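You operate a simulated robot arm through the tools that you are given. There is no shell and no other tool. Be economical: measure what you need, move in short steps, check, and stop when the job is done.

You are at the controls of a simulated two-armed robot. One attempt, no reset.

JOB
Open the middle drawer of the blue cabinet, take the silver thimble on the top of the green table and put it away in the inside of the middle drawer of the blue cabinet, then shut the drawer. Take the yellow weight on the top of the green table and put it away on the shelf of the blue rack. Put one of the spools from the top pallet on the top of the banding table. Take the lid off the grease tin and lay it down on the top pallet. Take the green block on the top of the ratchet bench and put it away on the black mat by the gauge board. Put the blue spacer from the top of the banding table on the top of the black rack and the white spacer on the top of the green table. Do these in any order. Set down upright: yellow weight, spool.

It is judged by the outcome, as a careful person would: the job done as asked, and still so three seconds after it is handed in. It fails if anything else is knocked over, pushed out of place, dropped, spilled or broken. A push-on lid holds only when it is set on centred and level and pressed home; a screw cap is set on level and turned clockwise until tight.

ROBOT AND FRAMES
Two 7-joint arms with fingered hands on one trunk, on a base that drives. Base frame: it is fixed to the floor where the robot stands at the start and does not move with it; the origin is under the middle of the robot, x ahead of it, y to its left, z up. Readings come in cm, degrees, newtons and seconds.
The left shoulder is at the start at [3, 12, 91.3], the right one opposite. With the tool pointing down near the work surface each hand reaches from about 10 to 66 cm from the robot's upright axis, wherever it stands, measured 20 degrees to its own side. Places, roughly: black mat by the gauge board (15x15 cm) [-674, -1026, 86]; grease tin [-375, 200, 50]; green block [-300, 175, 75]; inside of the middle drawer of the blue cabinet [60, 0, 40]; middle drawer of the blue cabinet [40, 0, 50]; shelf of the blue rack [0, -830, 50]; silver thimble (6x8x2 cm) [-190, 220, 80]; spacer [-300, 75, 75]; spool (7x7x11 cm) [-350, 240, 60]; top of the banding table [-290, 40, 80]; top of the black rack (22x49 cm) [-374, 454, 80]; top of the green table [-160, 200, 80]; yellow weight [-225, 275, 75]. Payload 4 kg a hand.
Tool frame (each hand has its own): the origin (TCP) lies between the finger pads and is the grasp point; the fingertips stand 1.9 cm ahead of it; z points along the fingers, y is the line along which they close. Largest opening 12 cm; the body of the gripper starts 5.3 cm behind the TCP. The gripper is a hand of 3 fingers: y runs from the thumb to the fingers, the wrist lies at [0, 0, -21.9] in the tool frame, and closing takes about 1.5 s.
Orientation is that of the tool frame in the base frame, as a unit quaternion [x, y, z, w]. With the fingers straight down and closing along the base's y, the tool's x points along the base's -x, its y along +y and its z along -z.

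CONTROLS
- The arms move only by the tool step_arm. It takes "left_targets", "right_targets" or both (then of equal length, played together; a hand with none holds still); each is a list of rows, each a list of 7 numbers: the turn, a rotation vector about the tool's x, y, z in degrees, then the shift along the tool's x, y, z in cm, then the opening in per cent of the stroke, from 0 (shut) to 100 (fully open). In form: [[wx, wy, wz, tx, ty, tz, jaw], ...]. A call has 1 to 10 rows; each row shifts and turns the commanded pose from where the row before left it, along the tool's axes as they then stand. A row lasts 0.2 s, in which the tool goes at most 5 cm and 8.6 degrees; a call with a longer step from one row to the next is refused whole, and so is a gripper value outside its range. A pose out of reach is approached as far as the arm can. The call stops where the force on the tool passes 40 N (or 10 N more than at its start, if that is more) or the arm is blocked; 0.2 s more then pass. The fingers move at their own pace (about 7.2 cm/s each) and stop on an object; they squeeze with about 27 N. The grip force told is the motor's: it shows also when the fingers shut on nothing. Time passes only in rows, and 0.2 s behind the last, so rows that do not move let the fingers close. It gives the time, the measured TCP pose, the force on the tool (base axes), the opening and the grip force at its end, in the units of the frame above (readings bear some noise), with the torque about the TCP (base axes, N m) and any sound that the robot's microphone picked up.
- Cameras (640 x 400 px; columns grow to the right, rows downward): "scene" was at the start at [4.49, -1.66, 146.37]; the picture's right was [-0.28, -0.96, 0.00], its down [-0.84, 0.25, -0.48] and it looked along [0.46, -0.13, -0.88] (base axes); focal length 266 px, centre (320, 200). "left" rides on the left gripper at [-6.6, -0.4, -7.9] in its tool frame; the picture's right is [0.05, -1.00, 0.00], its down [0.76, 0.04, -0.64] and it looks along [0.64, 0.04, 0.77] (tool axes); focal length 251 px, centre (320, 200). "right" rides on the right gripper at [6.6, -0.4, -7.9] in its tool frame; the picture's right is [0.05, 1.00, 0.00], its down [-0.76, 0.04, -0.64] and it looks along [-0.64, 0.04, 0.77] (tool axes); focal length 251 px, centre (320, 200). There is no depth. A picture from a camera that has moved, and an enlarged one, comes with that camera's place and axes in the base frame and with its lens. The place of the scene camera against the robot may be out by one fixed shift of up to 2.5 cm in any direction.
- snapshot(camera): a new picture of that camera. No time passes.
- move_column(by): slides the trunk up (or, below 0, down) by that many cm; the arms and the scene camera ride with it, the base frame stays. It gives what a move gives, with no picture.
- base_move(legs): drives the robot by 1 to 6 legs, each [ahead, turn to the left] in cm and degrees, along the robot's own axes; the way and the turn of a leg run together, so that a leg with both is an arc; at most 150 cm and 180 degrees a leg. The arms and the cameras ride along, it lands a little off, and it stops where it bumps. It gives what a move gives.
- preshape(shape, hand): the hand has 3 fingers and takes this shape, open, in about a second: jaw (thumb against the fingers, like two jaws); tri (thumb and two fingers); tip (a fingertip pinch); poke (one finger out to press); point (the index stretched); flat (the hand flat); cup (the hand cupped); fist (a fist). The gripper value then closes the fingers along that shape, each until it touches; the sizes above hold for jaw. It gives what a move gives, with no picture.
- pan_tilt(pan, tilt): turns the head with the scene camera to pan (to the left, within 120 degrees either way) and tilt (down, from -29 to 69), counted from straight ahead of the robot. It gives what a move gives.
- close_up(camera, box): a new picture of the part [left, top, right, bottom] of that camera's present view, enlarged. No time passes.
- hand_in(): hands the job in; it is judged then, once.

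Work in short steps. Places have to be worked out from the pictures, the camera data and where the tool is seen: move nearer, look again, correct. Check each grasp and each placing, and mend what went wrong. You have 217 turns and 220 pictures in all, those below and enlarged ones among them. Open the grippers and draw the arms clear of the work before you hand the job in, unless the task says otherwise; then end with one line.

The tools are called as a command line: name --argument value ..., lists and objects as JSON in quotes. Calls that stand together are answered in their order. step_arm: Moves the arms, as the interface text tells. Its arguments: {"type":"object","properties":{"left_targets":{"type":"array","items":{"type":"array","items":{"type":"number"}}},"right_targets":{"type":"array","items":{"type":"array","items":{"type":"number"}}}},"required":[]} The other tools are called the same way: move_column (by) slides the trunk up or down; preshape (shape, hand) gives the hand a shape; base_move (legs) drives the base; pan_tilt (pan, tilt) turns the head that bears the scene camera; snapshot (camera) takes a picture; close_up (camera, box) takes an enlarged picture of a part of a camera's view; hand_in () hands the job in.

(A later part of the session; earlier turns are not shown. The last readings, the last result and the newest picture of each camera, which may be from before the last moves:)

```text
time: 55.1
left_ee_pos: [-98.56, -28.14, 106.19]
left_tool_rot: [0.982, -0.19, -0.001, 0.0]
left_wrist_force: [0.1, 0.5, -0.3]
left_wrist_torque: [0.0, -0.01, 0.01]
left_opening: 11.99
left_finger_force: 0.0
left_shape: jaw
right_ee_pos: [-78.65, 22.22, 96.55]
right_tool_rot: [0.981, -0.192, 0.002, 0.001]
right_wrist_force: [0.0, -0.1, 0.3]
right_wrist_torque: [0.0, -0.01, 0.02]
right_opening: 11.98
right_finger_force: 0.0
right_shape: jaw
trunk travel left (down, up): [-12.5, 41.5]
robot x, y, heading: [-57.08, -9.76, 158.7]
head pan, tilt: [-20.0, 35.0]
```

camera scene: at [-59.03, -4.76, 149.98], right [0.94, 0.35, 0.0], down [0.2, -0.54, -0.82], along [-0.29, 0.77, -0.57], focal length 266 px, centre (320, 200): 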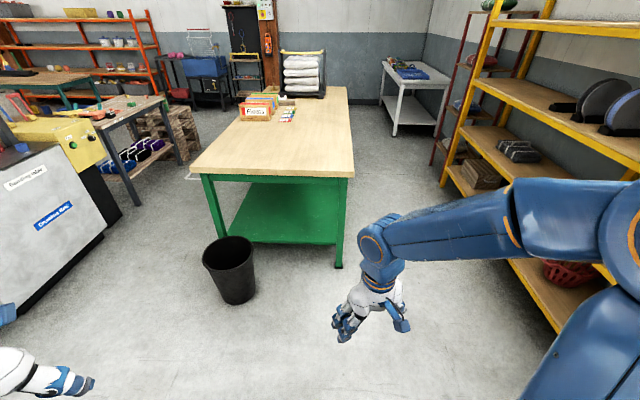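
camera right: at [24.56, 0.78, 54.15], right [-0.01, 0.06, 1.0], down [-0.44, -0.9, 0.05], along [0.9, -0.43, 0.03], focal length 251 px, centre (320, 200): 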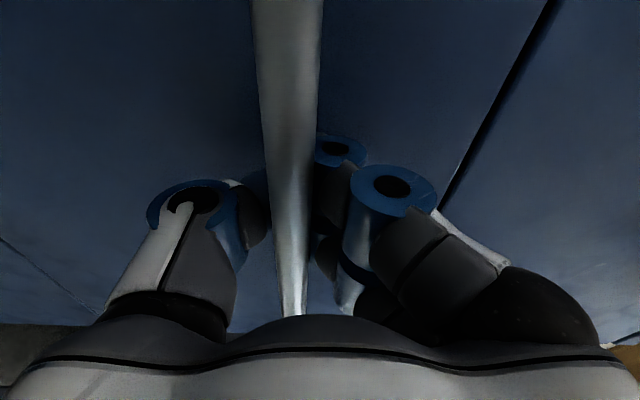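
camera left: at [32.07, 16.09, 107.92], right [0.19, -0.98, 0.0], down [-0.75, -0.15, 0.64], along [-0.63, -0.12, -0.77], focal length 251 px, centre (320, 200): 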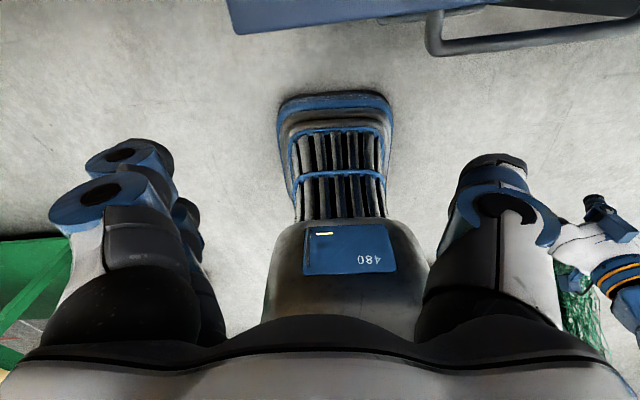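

Drive toward the corridor mouth.

base_move --legs '[[100, 0], [48, 0]]'

snapshot --camera "scene"

```text
time: 62.7
left_ee_pos: [-237.08, 25.74, 106.09]
left_tool_rot: [0.982, -0.189, -0.002, 0.0]
left_wrist_force: [0.2, -0.2, -1.0]
left_wrist_torque: [0.03, -0.02, -0.01]
left_opening: 12.0
left_finger_force: 0.0
left_shape: jaw
right_ee_pos: [-216.92, 75.87, 96.38]
right_tool_rot: [0.982, -0.191, 0.001, -0.001]
right_wrist_force: [0.2, 0.9, 0.2]
right_wrist_torque: [-0.01, 0.02, 0.0]
right_opening: 11.99
right_finger_force: 0.0
right_shape: jaw
trunk travel left (down, up): [-12.5, 41.5]
robot x, y, heading: [-194.84, 44.34, 158.9]
head pan, tilt: [-20.0, 35.0]
```

```text
190 pictures are left
camera scene: at [-199.6, 49.47, 149.97], right [0.66, 0.75, 0.0], down [0.43, -0.38, -0.82], along [-0.62, 0.54, -0.57], focal length 266 px, centre (320, 200)
```

scene: 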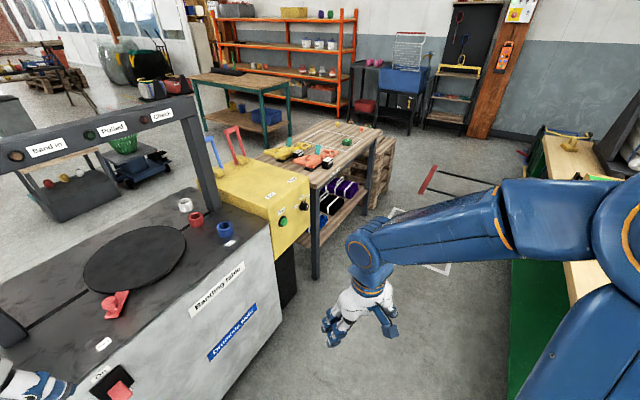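

Good view: banding table with white/red/blue spacers, ratchet bench beyond. Turn right to run along the corridor and drive in.

base_move --legs '[[0, -17], [0, -17], [0, -16], [80, 0]]'

pan_tilt --pan 35 --tilt 40

snapshot --camera "scene"

pan_tilt --pan -35 --tilt 40

snapshot --camera "scene"

```text
time: 65.8
left_ee_pos: [-238.19, 60.7, 106.18]
left_tool_rot: [0.837, -0.547, -0.001, 0.001]
left_wrist_force: [1.3, 0.3, 0.2]
left_wrist_torque: [0.01, 0.02, 0.02]
left_opening: 12.04
left_finger_force: 0.0
left_shape: jaw
right_ee_pos: [-188.73, 82.58, 96.51]
right_tool_rot: [0.838, -0.546, 0.001, 0.001]
right_wrist_force: [0.1, 0.7, -0.2]
right_wrist_torque: [-0.05, 0.03, -0.01]
right_opening: 11.98
right_finger_force: 0.1
right_shape: jaw
trunk travel left (down, up): [-12.5, 41.5]
robot x, y, heading: [-198.68, 42.74, 114.7]
head pan, tilt: [-20.0, 35.0]
stopped in leg 3: the robot was blocked; the commanded pose is now the measured one
```

```text
time: 67.0
left_ee_pos: [-238.44, 60.45, 106.17]
left_tool_rot: [0.837, -0.547, 0.0, -0.001]
left_wrist_force: [0.2, 0.1, -0.4]
left_wrist_torque: [-0.01, 0.01, 0.0]
left_opening: 11.97
left_finger_force: 0.1
left_shape: jaw
right_ee_pos: [-188.87, 82.28, 96.59]
right_tool_rot: [0.837, -0.548, 0.002, 0.0]
right_wrist_force: [-0.1, -0.1, -0.1]
right_wrist_torque: [0.03, 0.02, 0.02]
right_opening: 12.0
right_finger_force: 0.0
right_shape: jaw
trunk travel left (down, up): [-12.5, 41.5]
robot x, y, heading: [-198.46, 42.34, 114.8]
head pan, tilt: [35.0, 40.0]
```

```text
189 pictures are left
camera scene: at [-204.72, 45.41, 149.22], right [0.51, 0.86, 0.0], down [0.55, -0.33, -0.77], along [-0.66, 0.39, -0.64], focal length 266 px, centre (320, 200)
```

scene: 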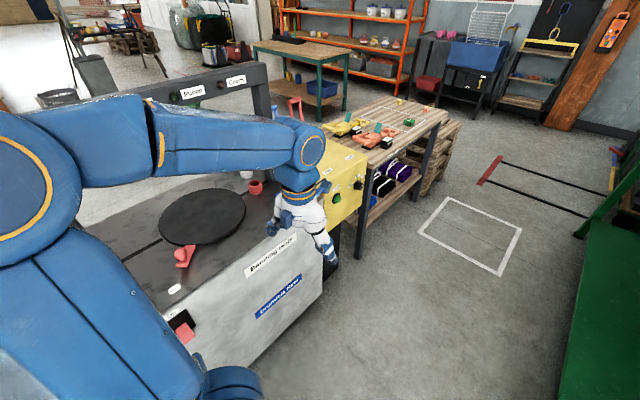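

```text
time: 68.5
left_ee_pos: [-238.38, 60.53, 106.14]
left_tool_rot: [0.837, -0.547, 0.0, -0.001]
left_wrist_force: [-0.5, -1.1, 1.2]
left_wrist_torque: [-0.01, -0.02, -0.01]
left_opening: 11.99
left_finger_force: 0.1
left_shape: jaw
right_ee_pos: [-188.87, 82.29, 96.47]
right_tool_rot: [0.837, -0.547, 0.001, 0.001]
right_wrist_force: [-0.9, -0.6, -1.1]
right_wrist_torque: [-0.02, -0.01, -0.01]
right_opening: 11.99
right_finger_force: 0.1
right_shape: jaw
trunk travel left (down, up): [-12.5, 41.5]
robot x, y, heading: [-198.46, 42.37, 114.7]
head pan, tilt: [-35.0, 40.0]
```

```text
188 pictures are left
camera scene: at [-195.88, 49.47, 149.22], right [0.98, -0.18, 0.0], down [-0.11, -0.63, -0.77], along [0.14, 0.75, -0.64], focal length 266 px, centre (320, 200)
```

scene: 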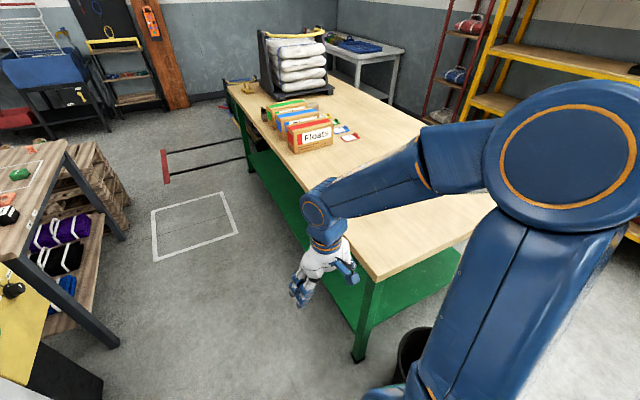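

Turn trips are harmless. Continue: align and drive 110 cm into the corridor.

base_move --legs '[[0, -6], [110, 0]]'

pan_tilt --pan 45 --tilt 40

snapshot --camera "scene"

pan_tilt --pan -40 --tilt 40

snapshot --camera "scene"

```text
time: 74.6
left_ee_pos: [-271.71, 169.51, 106.2]
left_tool_rot: [0.808, -0.59, -0.001, -0.001]
left_wrist_force: [-0.2, 0.3, 0.0]
left_wrist_torque: [-0.01, 0.03, -0.01]
left_opening: 12.01
left_finger_force: 0.1
left_shape: jaw
right_ee_pos: [-220.11, 185.94, 96.56]
right_tool_rot: [0.807, -0.591, 0.002, 0.001]
right_wrist_force: [0.8, 0.3, -0.5]
right_wrist_torque: [-0.03, 0.0, 0.0]
right_opening: 12.04
right_finger_force: 0.0
right_shape: jaw
trunk travel left (down, up): [-12.5, 41.5]
robot x, y, heading: [-233.53, 147.59, 108.4]
head pan, tilt: [-35.0, 40.0]
```

```text
time: 76.2
left_ee_pos: [-271.7, 169.5, 106.17]
left_tool_rot: [0.807, -0.59, -0.001, -0.001]
left_wrist_force: [0.6, -0.4, 0.9]
left_wrist_torque: [-0.02, 0.0, 0.0]
left_opening: 11.98
left_finger_force: 0.0
left_shape: jaw
right_ee_pos: [-220.2, 186.01, 96.5]
right_tool_rot: [0.807, -0.591, 0.001, 0.0]
right_wrist_force: [0.1, -0.4, -0.1]
right_wrist_torque: [0.01, -0.02, 0.02]
right_opening: 12.01
right_finger_force: 0.1
right_shape: jaw
trunk travel left (down, up): [-12.5, 41.5]
robot x, y, heading: [-233.7, 147.4, 108.5]
head pan, tilt: [45.0, 40.0]
```

```text
187 pictures are left
camera scene: at [-240.74, 149.61, 149.22], right [0.45, 0.89, 0.0], down [0.58, -0.29, -0.77], along [-0.69, 0.34, -0.64], focal length 266 px, centre (320, 200)
```

scene: 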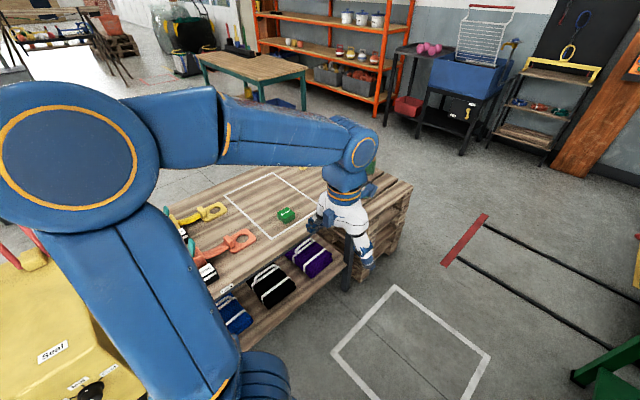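

```text
time: 77.8
left_ee_pos: [-271.68, 169.43, 106.26]
left_tool_rot: [0.808, -0.59, -0.001, 0.0]
left_wrist_force: [-0.3, 0.7, -0.9]
left_wrist_torque: [-0.02, -0.03, 0.01]
left_opening: 12.02
left_finger_force: 0.0
left_shape: jaw
right_ee_pos: [-220.21, 185.93, 96.47]
right_tool_rot: [0.807, -0.591, 0.001, 0.002]
right_wrist_force: [-0.5, 0.2, -0.5]
right_wrist_torque: [0.01, 0.02, 0.02]
right_opening: 12.0
right_finger_force: 0.1
right_shape: jaw
trunk travel left (down, up): [-12.5, 41.5]
robot x, y, heading: [-233.81, 147.89, 108.6]
head pan, tilt: [-40.0, 40.0]
```

```text
186 pictures are left
camera scene: at [-230.03, 153.72, 149.22], right [0.93, -0.37, 0.0], down [-0.24, -0.6, -0.77], along [0.28, 0.71, -0.64], focal length 266 px, centre (320, 200)
```

scene: 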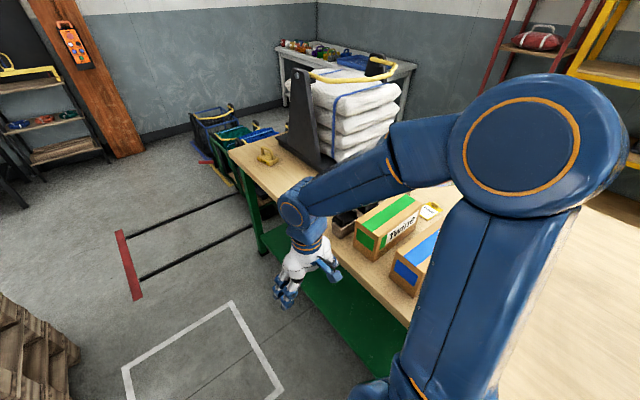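

The floor bars are just tape. I'll drive 85 cm farther and turn left to see the pallet top.

base_move --legs '[[85, 0], [0, 30], [0, 30]]'

pan_tilt --pan 20 --tilt 45

snapshot --camera "scene"

```text
time: 84.7
left_ee_pos: [-302.5, 216.28, 106.1]
left_tool_rot: [0.974, -0.228, 0.001, -0.002]
left_wrist_force: [0.3, 0.2, 0.5]
left_wrist_torque: [0.02, -0.03, 0.02]
left_opening: 11.99
left_finger_force: 0.3
left_shape: jaw
right_ee_pos: [-278.89, 264.87, 96.46]
right_tool_rot: [0.974, -0.228, 0.003, -0.002]
right_wrist_force: [-1.2, -0.4, 0.4]
right_wrist_torque: [0.03, -0.05, 0.02]
right_opening: 12.0
right_finger_force: 0.0
right_shape: jaw
trunk travel left (down, up): [-12.5, 41.5]
robot x, y, heading: [-258.95, 231.8, 154.6]
head pan, tilt: [-40.0, 40.0]
stopped in leg 3: the robot was blocked; the commanded pose is now the measured one
```

```text
time: 86.0
left_ee_pos: [-302.4, 216.39, 106.08]
left_tool_rot: [0.974, -0.228, 0.0, -0.001]
left_wrist_force: [-0.7, 0.1, -1.0]
left_wrist_torque: [0.04, -0.01, 0.03]
left_opening: 12.0
left_finger_force: 0.1
left_shape: jaw
right_ee_pos: [-278.62, 265.03, 96.47]
right_tool_rot: [0.974, -0.228, 0.002, 0.0]
right_wrist_force: [-0.4, -0.2, 0.3]
right_wrist_torque: [0.0, -0.01, 0.0]
right_opening: 12.03
right_finger_force: 0.1
right_shape: jaw
trunk travel left (down, up): [-12.5, 41.5]
robot x, y, heading: [-259.0, 231.67, 154.6]
head pan, tilt: [20.0, 45.0]
```

```text
185 pictures are left
camera scene: at [-264.92, 231.62, 148.5], right [0.09, 1.0, 0.0], down [0.7, -0.07, -0.71], along [-0.7, 0.07, -0.71], focal length 266 px, centre (320, 200)
```

scene: 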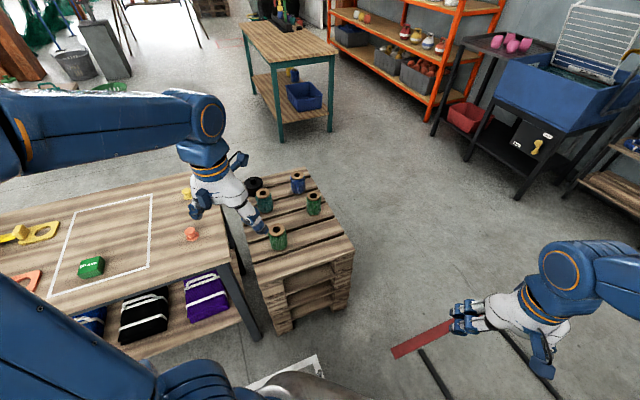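

Spools and a dark tin stand on the pallet, the tin at about (-368, 208), so best reached from the pallet's west end. I'll drive around the north side.

base_move --legs '[[0, -14.6], [106, 0]]'

base_move --legs '[[0, 32], [0, 30]]'

pan_tilt --pan 40 --tilt 45

snapshot --camera "scene"

```text
time: 92.3
left_ee_pos: [-386.01, 295.23, 106.18]
left_tool_rot: [0.938, -0.347, 0.0, -0.001]
left_wrist_force: [0.1, 0.5, 0.3]
left_wrist_torque: [-0.01, -0.03, 0.0]
left_opening: 12.02
left_finger_force: 0.0
left_shape: jaw
right_ee_pos: [-351.03, 336.29, 96.52]
right_tool_rot: [0.937, -0.348, 0.002, 0.0]
right_wrist_force: [0.6, 0.1, 0.4]
right_wrist_torque: [-0.01, -0.01, -0.01]
right_opening: 11.99
right_finger_force: 0.1
right_shape: jaw
trunk travel left (down, up): [-12.5, 41.5]
robot x, y, heading: [-340.52, 298.72, 140.2]
head pan, tilt: [20.0, 45.0]
```

```text
time: 95.2
left_ee_pos: [-368.89, 263.42, 106.12]
left_tool_rot: [0.998, 0.055, 0.0, -0.002]
left_wrist_force: [0.0, 0.2, 0.9]
left_wrist_torque: [0.0, 0.01, 0.0]
left_opening: 11.98
left_finger_force: 0.0
left_shape: jaw
right_ee_pos: [-375.16, 316.99, 96.47]
right_tool_rot: [0.999, 0.054, 0.001, -0.002]
right_wrist_force: [-1.3, -0.4, -0.4]
right_wrist_torque: [0.02, 0.0, 0.01]
right_opening: 11.99
right_finger_force: 0.0
right_shape: jaw
trunk travel left (down, up): [-12.5, 41.5]
robot x, y, heading: [-340.37, 303.22, -173.0]
head pan, tilt: [20.0, 45.0]
stopped in leg 2: the robot was blocked; the commanded pose is now the measured one
```

```text
time: 96.0
left_ee_pos: [-368.99, 263.49, 106.17]
left_tool_rot: [0.998, 0.055, -0.001, -0.002]
left_wrist_force: [-1.6, -1.6, 0.4]
left_wrist_torque: [0.01, 0.01, -0.01]
left_opening: 12.03
left_finger_force: 0.1
left_shape: jaw
right_ee_pos: [-375.01, 317.09, 96.51]
right_tool_rot: [0.999, 0.055, 0.002, -0.001]
right_wrist_force: [-0.3, -0.1, -0.2]
right_wrist_torque: [0.0, -0.01, 0.01]
right_opening: 12.0
right_finger_force: 0.1
right_shape: jaw
trunk travel left (down, up): [-12.5, 41.5]
robot x, y, heading: [-340.64, 303.13, -173.3]
head pan, tilt: [40.0, 45.0]
```

```text
184 pictures are left
camera scene: at [-343.94, 297.39, 148.5], right [-0.73, 0.68, 0.0], down [0.48, 0.52, -0.71], along [-0.48, -0.52, -0.71], focal length 266 px, centre (320, 200)
```

scene: 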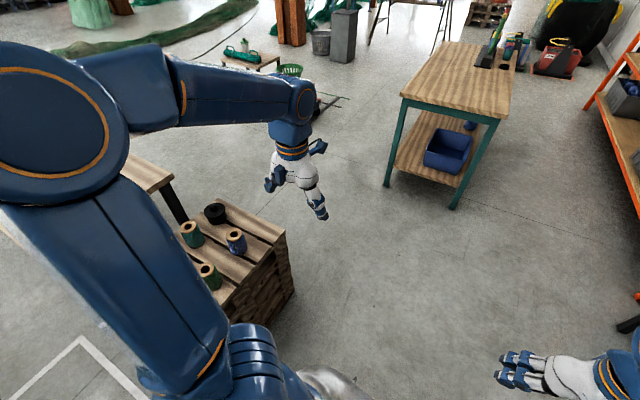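

The tin is close to the pallet's west edge, about (-364, 203). Driving round to the west side.

base_move --legs '[[0, 19.5], [88, 0]]'

base_move --legs '[[0, 32]]'

base_move --legs '[[0, 31]]'

```text
time: 101.7
left_ee_pos: [-432.76, 217.12, 106.14]
left_tool_rot: [0.975, 0.224, 0.0, -0.001]
left_wrist_force: [-0.3, 0.8, 0.3]
left_wrist_torque: [-0.01, -0.02, -0.01]
left_opening: 12.01
left_finger_force: 0.1
left_shape: jaw
right_ee_pos: [-456.57, 265.66, 96.52]
right_tool_rot: [0.975, 0.224, 0.001, -0.001]
right_wrist_force: [0.0, -0.5, 0.3]
right_wrist_torque: [-0.02, 0.01, -0.01]
right_opening: 12.0
right_finger_force: 0.0
right_shape: jaw
trunk travel left (down, up): [-12.5, 41.5]
robot x, y, heading: [-419.35, 264.01, -153.4]
head pan, tilt: [40.0, 45.0]
```

```text
time: 103.7
left_ee_pos: [-405.83, 217.17, 106.26]
left_tool_rot: [0.875, 0.484, -0.001, -0.001]
left_wrist_force: [-0.2, 0.2, 0.2]
left_wrist_torque: [-0.01, -0.03, 0.03]
left_opening: 12.01
left_finger_force: 0.1
left_shape: jaw
right_ee_pos: [-451.8, 245.54, 96.46]
right_tool_rot: [0.875, 0.484, 0.001, -0.002]
right_wrist_force: [-0.4, 0.3, -0.8]
right_wrist_torque: [-0.02, -0.04, -0.01]
right_opening: 11.99
right_finger_force: 0.1
right_shape: jaw
trunk travel left (down, up): [-12.5, 41.5]
robot x, y, heading: [-421.61, 265.15, -121.4]
head pan, tilt: [40.0, 45.0]
```

```text
time: 105.6
left_ee_pos: [-383.36, 231.6, 106.29]
left_tool_rot: [0.714, 0.701, 0.0, 0.001]
left_wrist_force: [-0.3, 0.0, 0.8]
left_wrist_torque: [0.01, -0.01, 0.0]
left_opening: 12.04
left_finger_force: 0.1
left_shape: jaw
right_ee_pos: [-437.31, 232.55, 96.51]
right_tool_rot: [0.714, 0.7, 0.001, -0.001]
right_wrist_force: [-0.5, 0.0, 0.2]
right_wrist_torque: [-0.07, -0.02, 0.0]
right_opening: 12.0
right_finger_force: 0.1
right_shape: jaw
trunk travel left (down, up): [-12.5, 41.5]
robot x, y, heading: [-424.2, 265.1, -90.1]
head pan, tilt: [40.0, 45.0]
```

Drive 48 south then turn to face the pallet.

base_move --legs '[[48, 0], [0, 35]]'

base_move --legs '[[0, 35]]'

pan_tilt --pan 0 --tilt 55

snapshot --camera "scene"

```text
time: 110.1
left_ee_pos: [-371.97, 212.88, 106.08]
left_tool_rot: [0.471, 0.882, 0.0, 0.0]
left_wrist_force: [0.4, -0.7, 0.0]
left_wrist_torque: [0.03, -0.01, -0.01]
left_opening: 11.98
left_finger_force: 0.1
left_shape: jaw
right_ee_pos: [-416.76, 182.65, 96.49]
right_tool_rot: [0.471, 0.882, 0.001, -0.002]
right_wrist_force: [-0.2, -0.2, -0.4]
right_wrist_torque: [0.03, -0.02, -0.01]
right_opening: 12.0
right_finger_force: 0.0
right_shape: jaw
trunk travel left (down, up): [-12.5, 41.5]
robot x, y, heading: [-427.43, 215.22, -55.3]
head pan, tilt: [40.0, 45.0]
```

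```text
time: 112.3
left_ee_pos: [-380.26, 244.59, 105.98]
left_tool_rot: [0.189, 0.982, -0.003, 0.0]
left_wrist_force: [0.0, 0.2, -1.0]
left_wrist_torque: [-0.03, 0.04, -0.02]
left_opening: 11.97
left_finger_force: 0.1
left_shape: jaw
right_ee_pos: [-400.08, 194.34, 96.46]
right_tool_rot: [0.188, 0.982, -0.001, -0.002]
right_wrist_force: [1.7, 0.6, 0.1]
right_wrist_torque: [-0.02, 0.04, -0.01]
right_opening: 12.0
right_finger_force: 0.0
right_shape: jaw
trunk travel left (down, up): [-12.5, 41.5]
robot x, y, heading: [-428.52, 212.38, -20.7]
head pan, tilt: [40.0, 45.0]
stopped in leg 1: the robot was blocked; the commanded pose is now the measured one
```

```text
time: 113.3
left_ee_pos: [-380.51, 244.35, 106.29]
left_tool_rot: [0.189, 0.982, -0.001, 0.001]
left_wrist_force: [-0.7, -1.0, -0.4]
left_wrist_torque: [0.01, 0.0, 0.0]
left_opening: 11.98
left_finger_force: 0.1
left_shape: jaw
right_ee_pos: [-400.33, 194.3, 96.53]
right_tool_rot: [0.189, 0.982, 0.0, -0.002]
right_wrist_force: [-0.5, -1.3, 0.0]
right_wrist_torque: [0.02, 0.02, -0.01]
right_opening: 11.99
right_finger_force: 0.0
right_shape: jaw
trunk travel left (down, up): [-12.5, 41.5]
robot x, y, heading: [-428.57, 212.06, -21.0]
head pan, tilt: [0.0, 55.0]
```

```text
183 pictures are left
camera scene: at [-423.3, 210.46, 147.16], right [-0.35, -0.94, 0.0], down [-0.77, 0.29, -0.57], along [0.54, -0.2, -0.82], focal length 266 px, centre (320, 200)
```

scene: 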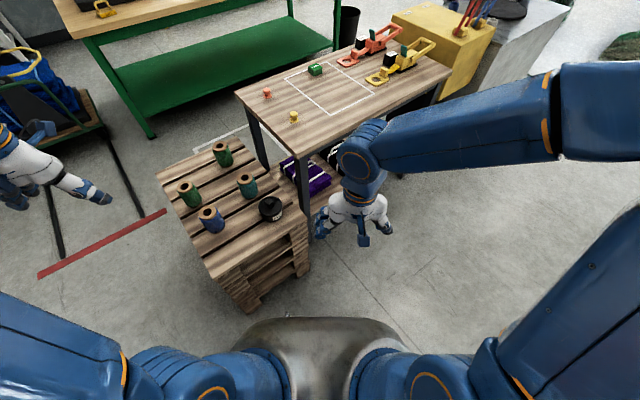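

Excellent view of the pallet: four spools and the black tin. Zoom in.

close_up --camera "scene" --box '[150, 130, 330, 280]'

```text
2.67 times, centred on (240, 205) of scene
camera zoom: at [-423.3, 210.46, 147.16], right [-0.35, -0.94, 0.0], down [-0.77, 0.29, -0.57], along [0.54, -0.2, -0.82], focal length 709 px, centre (533, 187)
```

zoom: 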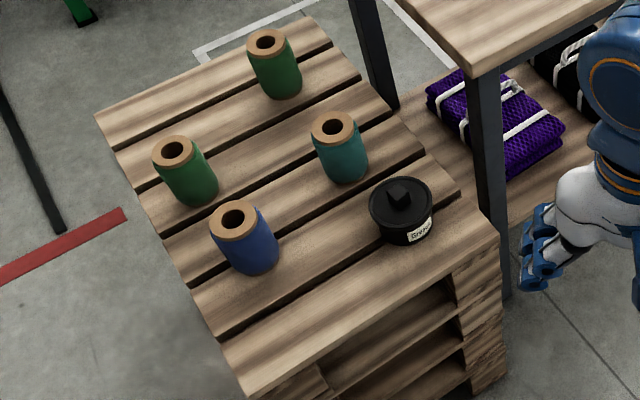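

The lid has a square knob; I put it near (-361, 208). The hands have drifted left relative to the body, so I move 10 cm nearer and bring the left hand over the tin.

base_move --legs '[[10, 0]]'

step_arm --left_targets '[[0, 0, 0, -2.6, -3.3, 0, 100], [0, 0, 0, -2.6, -3.3, 0, 100], [0, 0, 0, -2.6, -3.3, 0, 100], [0, 0, 0, -2.6, -3.3, 0, 100], [0, 0, 0, -2.6, -3.3, 0, 100], [0, 0, 0, -2.6, -3.3, 0, 100], [0, 0, 0, -2.6, -3.3, 0, 100], [0, 0, 0, -2.6, -3.3, 0, 100]]' --right_targets '[[0, 0, 0, 0, -3, 0, 100], [0, 0, 0, 0, -3, 0, 100], [0, 0, 0, 0, -3, 0, 100], [0, 0, 0, 0, -3, 0, 100], [0, 0, 0, 0, -3, 0, 100], [0, 0, 0, 0, -3, 0, 100], [0, 0, 0, 0, -3, 0, 100], [0, 0, 0, 0, -3, 0, 100]]'

snapshot --camera "left"

snapshot --camera "scene"

```text
time: 114.5
left_ee_pos: [-370.76, 240.87, 106.16]
left_tool_rot: [0.19, 0.982, -0.001, 0.0]
left_wrist_force: [0.2, 0.3, 0.8]
left_wrist_torque: [0.0, 0.03, 0.02]
left_opening: 11.99
left_finger_force: 0.0
left_shape: jaw
right_ee_pos: [-390.7, 190.63, 96.57]
right_tool_rot: [0.189, 0.982, 0.0, -0.002]
right_wrist_force: [-0.4, 0.0, 0.3]
right_wrist_torque: [0.01, 0.04, -0.02]
right_opening: 11.99
right_finger_force: 0.0
right_shape: jaw
trunk travel left (down, up): [-12.5, 41.5]
robot x, y, heading: [-419.17, 208.72, -20.7]
head pan, tilt: [0.0, 55.0]
```

```text
time: 116.3
left_ee_pos: [-361.67, 208.38, 106.15]
left_tool_rot: [0.19, 0.982, -0.001, 0.0]
left_wrist_force: [0.8, -1.1, -0.6]
left_wrist_torque: [0.0, 0.02, 0.03]
left_opening: 12.03
left_finger_force: 0.1
left_shape: jaw
right_ee_pos: [-399.92, 168.28, 96.5]
right_tool_rot: [0.189, 0.982, 0.0, -0.004]
right_wrist_force: [0.1, -0.5, -0.3]
right_wrist_torque: [0.01, 0.02, -0.01]
right_opening: 12.0
right_finger_force: 0.1
right_shape: jaw
trunk travel left (down, up): [-12.5, 41.5]
robot x, y, heading: [-419.23, 208.69, -20.8]
head pan, tilt: [0.0, 55.0]
```

```text
181 pictures are left
camera left: at [-355.55, 205.72, 114.13], right [-0.42, -0.91, 0.0], down [-0.69, 0.32, 0.64], along [-0.58, 0.27, -0.77], focal length 251 px, centre (320, 200)
```

left: 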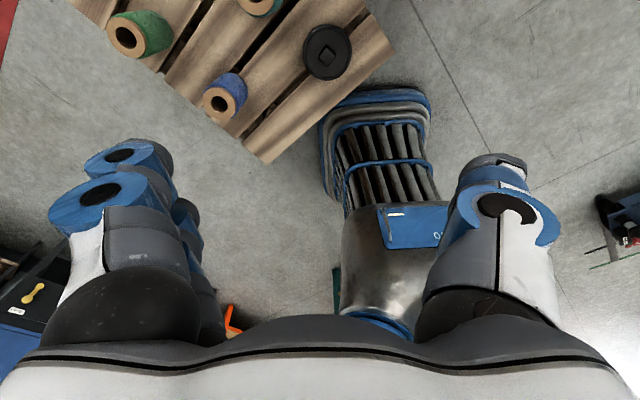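

```text
180 pictures are left
camera scene: at [-413.83, 206.76, 147.15], right [-0.35, -0.94, 0.0], down [-0.77, 0.29, -0.57], along [0.54, -0.2, -0.82], focal length 266 px, centre (320, 200)
```

scene: 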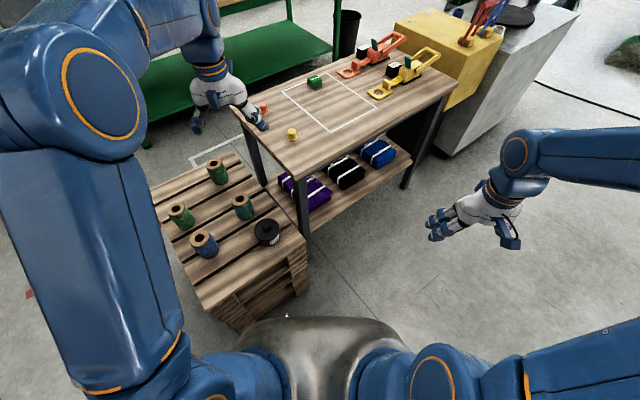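

Triangulated knob: about (-364.3, 208.8, ~62). Shift over it, narrow the fingers to ~5 cm and descend to z≈74.

step_arm --left_targets '[[0, 0, 0, 2.6, -0.5, 2, 45], [0, 0, 0, 0, 0, 5, 45], [0, 0, 0, 0, 0, 5, 45], [0, 0, 0, 0, 0, 5, 45], [0, 0, 0, 0, 0, 5, 45], [0, 0, 0, 0, 0, 5, 45], [0, 0, 0, 0, 0, 5, 45]]'

snapshot --camera "left"

close_up --camera "scene" --box '[150, 130, 350, 290]'

```text
time: 117.9
left_ee_pos: [-363.94, 209.05, 74.02]
left_tool_rot: [0.189, 0.982, -0.001, 0.0]
left_wrist_force: [1.1, 0.2, 0.2]
left_wrist_torque: [0.0, 0.01, 0.05]
left_opening: 5.45
left_finger_force: 0.1
left_shape: jaw
right_ee_pos: [-399.83, 168.36, 96.48]
right_tool_rot: [0.19, 0.982, 0.0, -0.002]
right_wrist_force: [-0.2, -0.1, -0.5]
right_wrist_torque: [-0.03, 0.0, 0.05]
right_opening: 11.98
right_finger_force: 0.1
right_shape: jaw
trunk travel left (down, up): [-12.5, 41.5]
robot x, y, heading: [-419.02, 208.87, -20.8]
head pan, tilt: [0.0, 55.0]
```

```text
179 pictures are left
camera left: at [-357.92, 206.26, 82.15], right [-0.42, -0.91, 0.0], down [-0.69, 0.33, 0.64], along [-0.58, 0.27, -0.77], focal length 251 px, centre (320, 200)
```

left: 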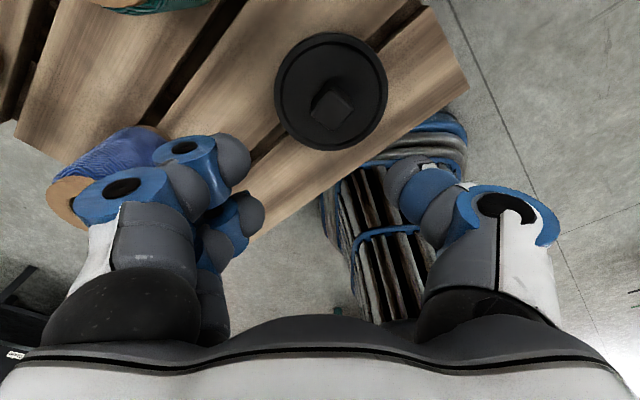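

```text
2.50 times, centred on (250, 210) of scene
camera zoom: at [-413.79, 206.89, 147.15], right [-0.35, -0.94, 0.0], down [-0.77, 0.29, -0.57], along [0.54, -0.2, -0.82], focal length 665 px, centre (495, 175)
```

zoom: 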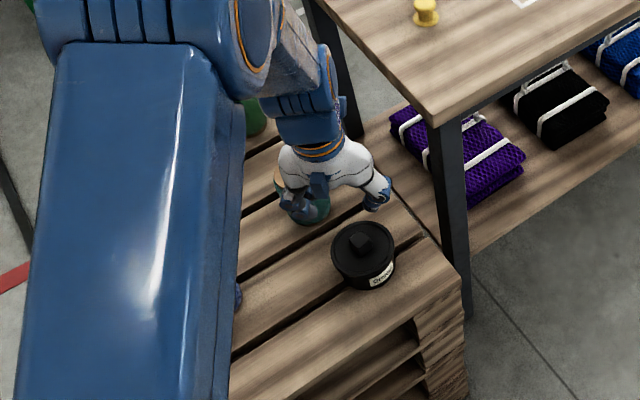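

Triangulated knob top ≈ (-364.1, 208.2, 63.6), square turned ~45° to the fingers. Rotate the hand -42° and centre, descending part-way.

step_arm --left_targets '[[0, 0, 0, 0, -0.9, 1, 45], [0, 0, -8.4, 0, 0, 1, 45], [0, 0, -8.4, 0, 0, 1, 45], [0, 0, -8.4, 0, 0, 1, 45], [0, 0, -8.4, 0, 0, 1, 45], [0, 0, -8.4, 0, 0, 1, 45]]'

snapshot --camera "left"

close_up --camera "scene" --box '[190, 160, 330, 270]'

```text
time: 119.3
left_ee_pos: [-364.44, 208.15, 68.35]
left_tool_rot: [-0.176, 0.984, -0.002, 0.0]
left_wrist_force: [0.3, -0.1, -0.3]
left_wrist_torque: [-0.01, -0.01, 0.0]
left_opening: 5.44
left_finger_force: 0.0
left_shape: jaw
right_ee_pos: [-399.93, 168.28, 96.54]
right_tool_rot: [0.19, 0.982, -0.001, -0.002]
right_wrist_force: [0.7, -0.1, 0.4]
right_wrist_torque: [0.0, -0.01, 0.04]
right_opening: 12.01
right_finger_force: 0.0
right_shape: jaw
trunk travel left (down, up): [-12.5, 41.5]
robot x, y, heading: [-419.1, 208.44, -21.0]
head pan, tilt: [0.0, 55.0]
```

```text
177 pictures are left
camera left: at [-358.08, 210.13, 76.27], right [0.29, -0.96, 0.0], down [-0.73, -0.22, 0.64], along [-0.61, -0.19, -0.77], focal length 251 px, centre (320, 200)
```

left: 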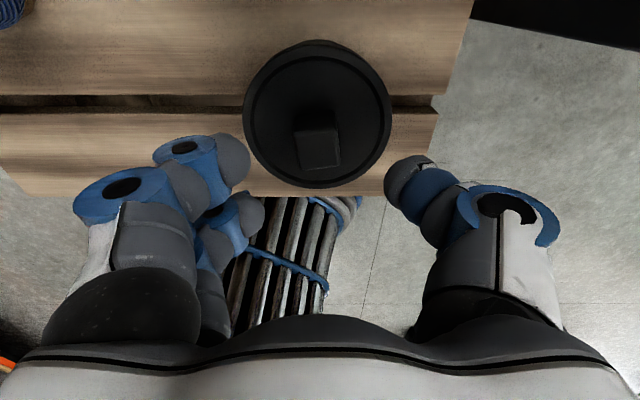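

```text
3.64 times, centred on (260, 215) of scene
camera zoom: at [-413.85, 206.89, 147.15], right [-0.35, -0.94, 0.0], down [-0.77, 0.29, -0.57], along [0.54, -0.2, -0.82], focal length 967 px, centre (538, 146)
```

zoom: 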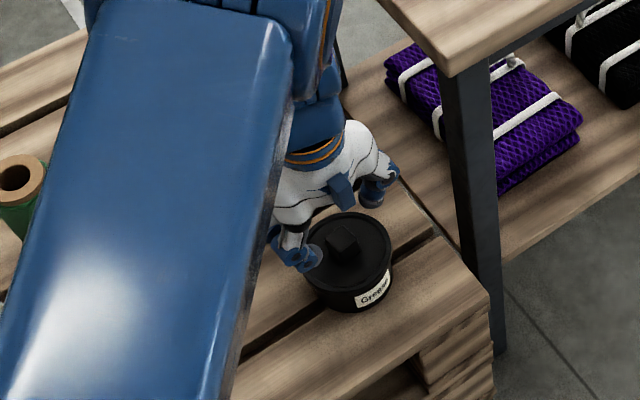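

Aligned with the knob. Nudge 0.6, descend 4.8 and close.

step_arm --left_targets '[[0, 0, 0, -0.6, 0, 2, 45], [0, 0, 0, 0, 0, 1.5, 45], [0, 0, 0, 0, 0, 1.3, 45], [0, 0, 0, 0, 0, 0, 0], [0, 0, 0, 0, 0, 0, 0], [0, 0, 0, 0, 0, 0, 0], [0, 0, 0, 0, 0, 0, 0], [0, 0, 0, 0, 0, 0, 0]]'

snapshot --camera "left"

```text
time: 121.1
left_ee_pos: [-363.82, 208.16, 63.61]
left_tool_rot: [-0.174, 0.985, -0.002, 0.001]
left_wrist_force: [5.4, -7.3, 23.9]
left_wrist_torque: [-0.11, 0.11, -0.19]
left_opening: 2.37
left_finger_force: 27.4
left_shape: jaw
right_ee_pos: [-400.0, 168.37, 96.59]
right_tool_rot: [0.189, 0.982, -0.001, -0.002]
right_wrist_force: [-0.7, -0.8, -0.8]
right_wrist_torque: [-0.01, 0.04, 0.0]
right_opening: 12.01
right_finger_force: 0.1
right_shape: jaw
trunk travel left (down, up): [-12.5, 41.5]
robot x, y, heading: [-418.82, 208.38, -20.9]
head pan, tilt: [0.0, 55.0]
```

```text
175 pictures are left
camera left: at [-357.53, 210.18, 71.65], right [0.29, -0.96, 0.01], down [-0.74, -0.22, 0.64], along [-0.61, -0.19, -0.77], focal length 251 px, centre (320, 200)
```

left: 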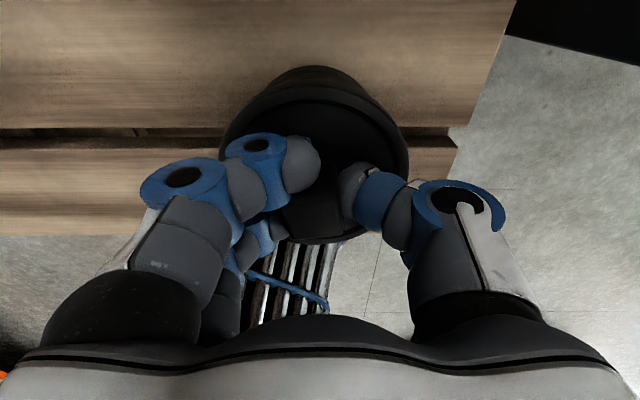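

Knob gripped (2.4 cm). Lift slowly 3 cm and see whether only the lid comes.

step_arm --left_targets '[[0, 0, 0, 0, 0, -0.5, 0], [0, 0, 0, 0, 0, -0.5, 0], [0, 0, 0, 0, 0, -0.5, 0], [0, 0, 0, 0, 0, -0.5, 0], [0, 0, 0, 0, 0, -0.5, 0], [0, 0, 0, 0, 0, -0.5, 0]]'

snapshot --camera "left"

close_up --camera "scene" --box '[190, 160, 330, 270]'

```text
time: 122.5
left_ee_pos: [-363.89, 208.36, 66.56]
left_tool_rot: [-0.175, 0.985, -0.002, -0.001]
left_wrist_force: [-0.5, 0.0, -0.7]
left_wrist_torque: [-0.01, 0.01, -0.04]
left_opening: 2.01
left_finger_force: 27.0
left_shape: jaw
right_ee_pos: [-399.86, 168.48, 96.57]
right_tool_rot: [0.19, 0.982, -0.001, -0.002]
right_wrist_force: [-0.9, -0.4, 0.2]
right_wrist_torque: [0.0, 0.01, -0.01]
right_opening: 12.0
right_finger_force: 0.0
right_shape: jaw
trunk travel left (down, up): [-12.5, 41.5]
robot x, y, heading: [-418.74, 208.64, -20.5]
head pan, tilt: [0.0, 55.0]
heard: snap
```

```text
174 pictures are left
camera left: at [-357.54, 210.36, 74.49], right [0.29, -0.96, 0.0], down [-0.73, -0.22, 0.64], along [-0.61, -0.19, -0.77], focal length 251 px, centre (320, 200)
```

left: 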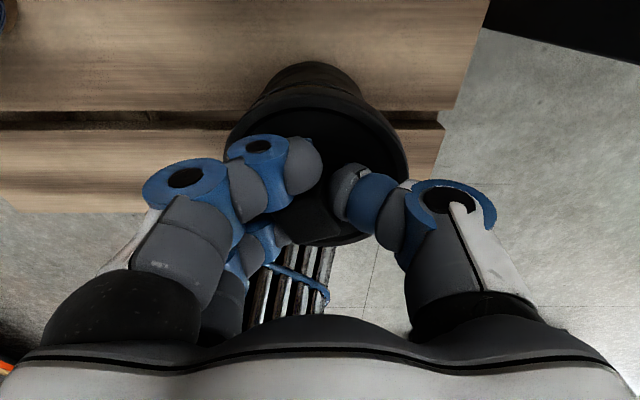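

```text
3.64 times, centred on (260, 215) of scene
camera zoom: at [-413.87, 206.91, 147.15], right [-0.35, -0.94, 0.0], down [-0.77, 0.29, -0.57], along [0.54, -0.2, -0.82], focal length 967 px, centre (538, 146)
```

zoom: 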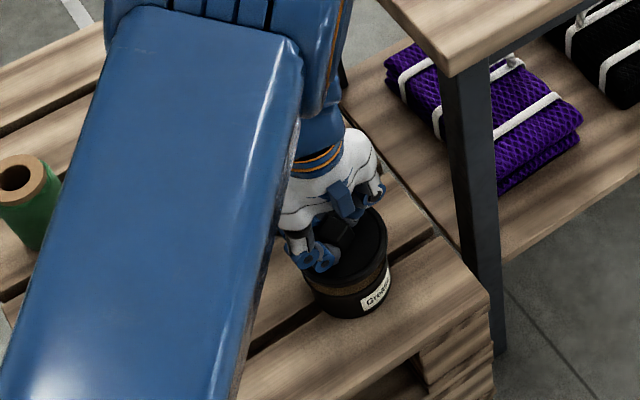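

Snap — the lid is off, tin stayed. I'll lay it on the west strip of the pallet at (-370, 219), free between tin and blue spool.

step_arm --left_targets '[[0, 0, 0, 0, 0, -4, 0], [0, 0, 0, 0, 0, -4, 0], [0, 0, 0, 0.5, 3, 0, 0], [0, 0, 0, 0.5, 3, 0, 0], [0, 0, 0, 0.6, 3, 0, 0], [0, 0, 0, 0.6, 3.1, 0, 0], [0, 0, 0, 0, 0, 4, 0]]'

snapshot --camera "left"

close_up --camera "scene" --box '[190, 160, 330, 270]'

```text
time: 124.1
left_ee_pos: [-370.05, 218.93, 70.29]
left_tool_rot: [-0.174, 0.985, -0.002, -0.001]
left_wrist_force: [0.3, -0.2, -0.4]
left_wrist_torque: [0.0, -0.01, 0.01]
left_opening: 2.02
left_finger_force: 26.8
left_shape: jaw
right_ee_pos: [-399.84, 168.5, 96.46]
right_tool_rot: [0.19, 0.982, -0.001, -0.003]
right_wrist_force: [0.5, -0.5, 0.0]
right_wrist_torque: [-0.02, -0.05, 0.02]
right_opening: 11.98
right_finger_force: 0.0
right_shape: jaw
trunk travel left (down, up): [-12.5, 41.5]
robot x, y, heading: [-419.1, 208.33, -20.9]
head pan, tilt: [0.0, 55.0]
```

```text
172 pictures are left
camera left: at [-363.68, 220.93, 78.32], right [0.29, -0.96, 0.0], down [-0.73, -0.22, 0.64], along [-0.62, -0.19, -0.77], focal length 251 px, centre (320, 200)
```

left: 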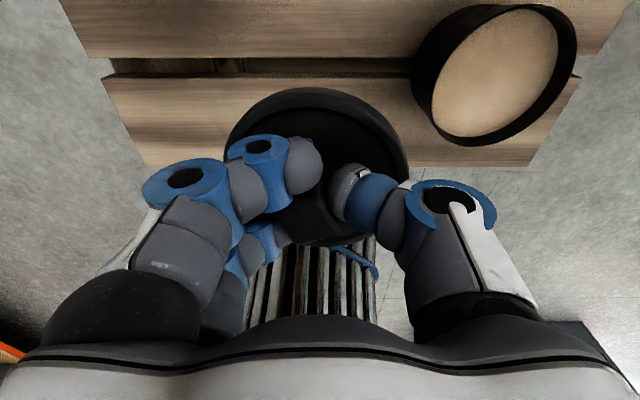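

```text
3.64 times, centred on (260, 215) of scene
camera zoom: at [-413.72, 206.89, 147.14], right [-0.35, -0.94, 0.0], down [-0.77, 0.29, -0.57], along [0.54, -0.2, -0.82], focal length 967 px, centre (538, 146)
```

zoom: 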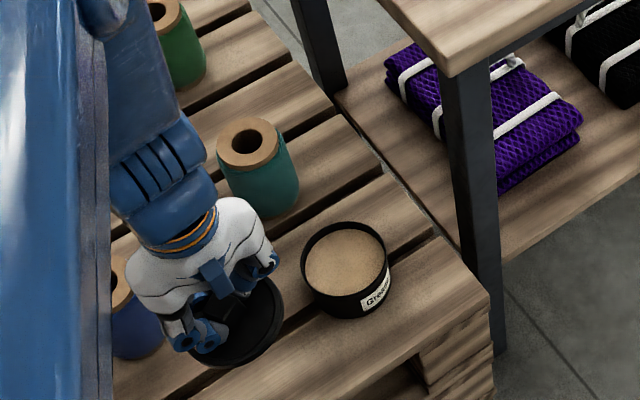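

Clear on all sides. Descend slowly until contact.

step_arm --left_targets '[[0, 0, 0, 0, 0, 2, 0], [0, 0, 0, 0, 0, 2, 0], [0, 0, 0, 0, 0, 2, 0], [0, 0, 0, 0, 0, 1.5, 0], [0, 0, 0, 0, 0, 1, 0], [0, 0, 0, 0, 0, 1, 0], [0, 0, 0, 0, 0, 0.7, 0], [0, 0, 0, 0, 0, 0.7, 0], [0, 0, 0, 0, 0, 0.7, 0], [0, 0, 0, 0, 0, 0.7, 0]]'

close_up --camera "scene" --box '[190, 160, 330, 270]'

```text
time: 126.3
left_ee_pos: [-369.99, 219.04, 58.45]
left_tool_rot: [-0.174, 0.985, -0.002, 0.003]
left_wrist_force: [0.7, -0.1, 42.6]
left_wrist_torque: [0.1, 0.58, -0.15]
left_opening: 2.33
left_finger_force: 26.5
left_shape: jaw
right_ee_pos: [-400.16, 168.31, 96.65]
right_tool_rot: [0.19, 0.982, 0.0, -0.001]
right_wrist_force: [0.2, -0.1, -0.5]
right_wrist_torque: [0.0, -0.03, 0.02]
right_opening: 12.0
right_finger_force: 0.1
right_shape: jaw
trunk travel left (down, up): [-12.5, 41.5]
robot x, y, heading: [-418.86, 208.59, -20.8]
head pan, tilt: [0.0, 55.0]
```

```text
3.64 times, centred on (260, 215) of scene
camera zoom: at [-414.25, 206.84, 147.22], right [-0.35, -0.94, 0.0], down [-0.77, 0.29, -0.58], along [0.54, -0.2, -0.82], focal length 967 px, centre (538, 146)
```

zoom: 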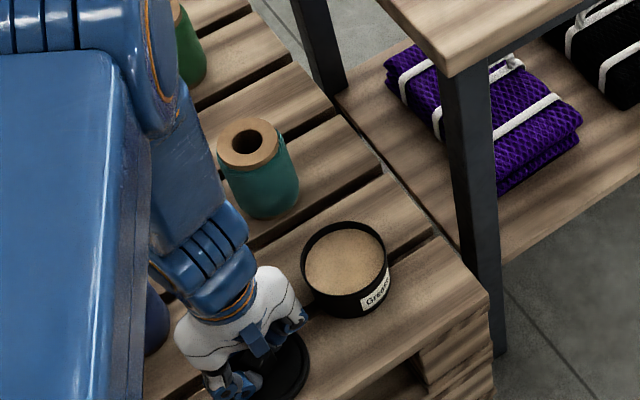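

Contact made at TCP 58.5. Release and lift.

step_arm --left_targets '[[0, 0, 0, 0, 0, -0.3, 10], [0, 0, 0, 0, 0, 0, 40], [0, 0, 0, 0, 0, 0, 40], [0, 0, 0, 0, 0, 0, 40], [0, 0, 0, 0, 0, -3, 40], [0, 0, 0, 0, 0, -5, 40], [0, 0, 0, 0, 0, -5, 40], [0, 0, 0, 0, 0, -5, 40]]'

snapshot --camera "left"

snapshot --camera "scene"

```text
time: 128.1
left_ee_pos: [-370.16, 218.93, 76.71]
left_tool_rot: [-0.175, 0.985, -0.002, 0.001]
left_wrist_force: [0.1, -0.1, 0.0]
left_wrist_torque: [0.0, 0.01, 0.01]
left_opening: 4.77
left_finger_force: 0.0
left_shape: jaw
right_ee_pos: [-400.05, 168.34, 96.61]
right_tool_rot: [0.19, 0.982, 0.001, -0.001]
right_wrist_force: [0.7, -0.3, 0.5]
right_wrist_torque: [0.03, 0.01, 0.01]
right_opening: 11.98
right_finger_force: 0.0
right_shape: jaw
trunk travel left (down, up): [-12.5, 41.5]
robot x, y, heading: [-418.92, 208.36, -20.8]
head pan, tilt: [0.0, 55.0]
```

```text
169 pictures are left
camera left: at [-363.82, 220.91, 84.65], right [0.29, -0.96, 0.0], down [-0.73, -0.22, 0.64], along [-0.61, -0.19, -0.77], focal length 251 px, centre (320, 200)
```

left: 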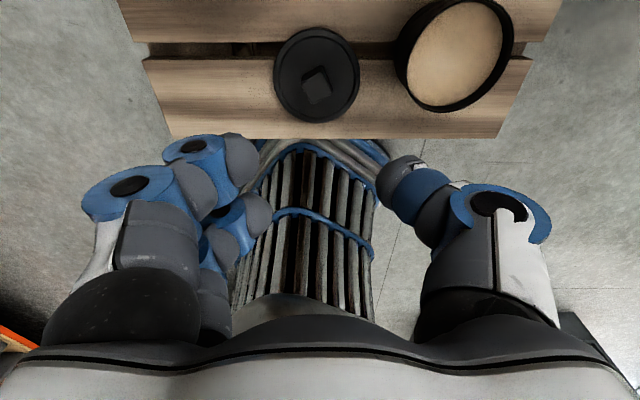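

```text
168 pictures are left
camera scene: at [-413.97, 206.9, 147.16], right [-0.35, -0.94, 0.0], down [-0.77, 0.29, -0.57], along [0.54, -0.2, -0.82], focal length 266 px, centre (320, 200)
```

scene: 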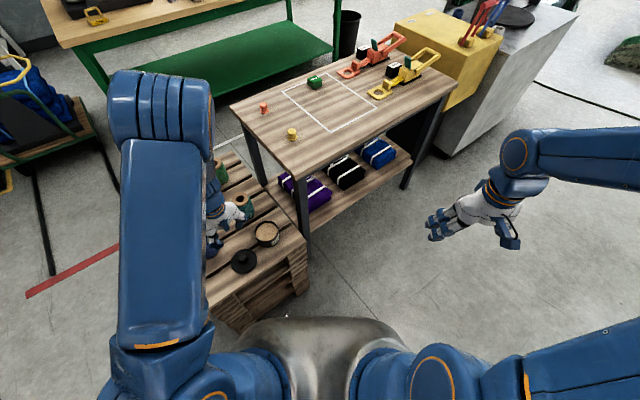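

The lid lies flat, tin undisturbed. Next the blue spool at about (-362.4, 229): move above it with fingers open.

step_arm --left_targets '[[0, 0, 0, -2.7, 1.7, -1, 100], [0, 0, 0, -2.7, 1.7, 0, 100], [0, 0, 0, -2.7, 1.7, 0, 100], [0, 0, 0, -2.7, 1.7, 0, 100]]'

snapshot --camera "left"

```text
time: 129.1
left_ee_pos: [-362.31, 229.14, 77.48]
left_tool_rot: [-0.174, 0.985, -0.002, -0.001]
left_wrist_force: [0.3, 0.0, 0.4]
left_wrist_torque: [0.0, 0.02, 0.02]
left_opening: 11.98
left_finger_force: 0.1
left_shape: jaw
right_ee_pos: [-399.96, 168.46, 96.66]
right_tool_rot: [0.189, 0.982, -0.001, -0.002]
right_wrist_force: [-0.9, 0.4, 0.6]
right_wrist_torque: [-0.02, -0.03, 0.0]
right_opening: 12.01
right_finger_force: 0.1
right_shape: jaw
trunk travel left (down, up): [-12.5, 41.5]
robot x, y, heading: [-418.94, 208.46, -20.7]
head pan, tilt: [0.0, 55.0]
```

```text
167 pictures are left
camera left: at [-355.98, 231.13, 85.35], right [0.29, -0.96, 0.0], down [-0.73, -0.22, 0.64], along [-0.62, -0.19, -0.76], focal length 251 px, centre (320, 200)
```

left: 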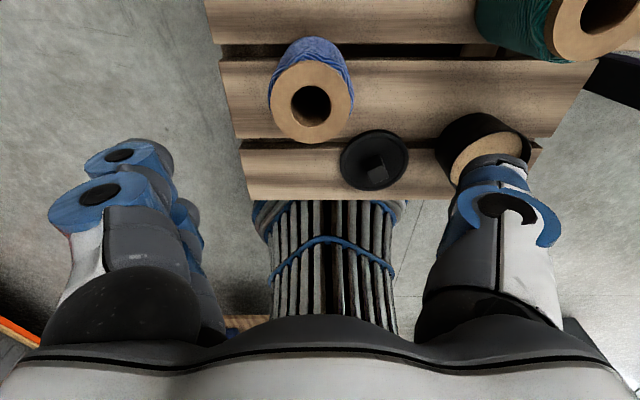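

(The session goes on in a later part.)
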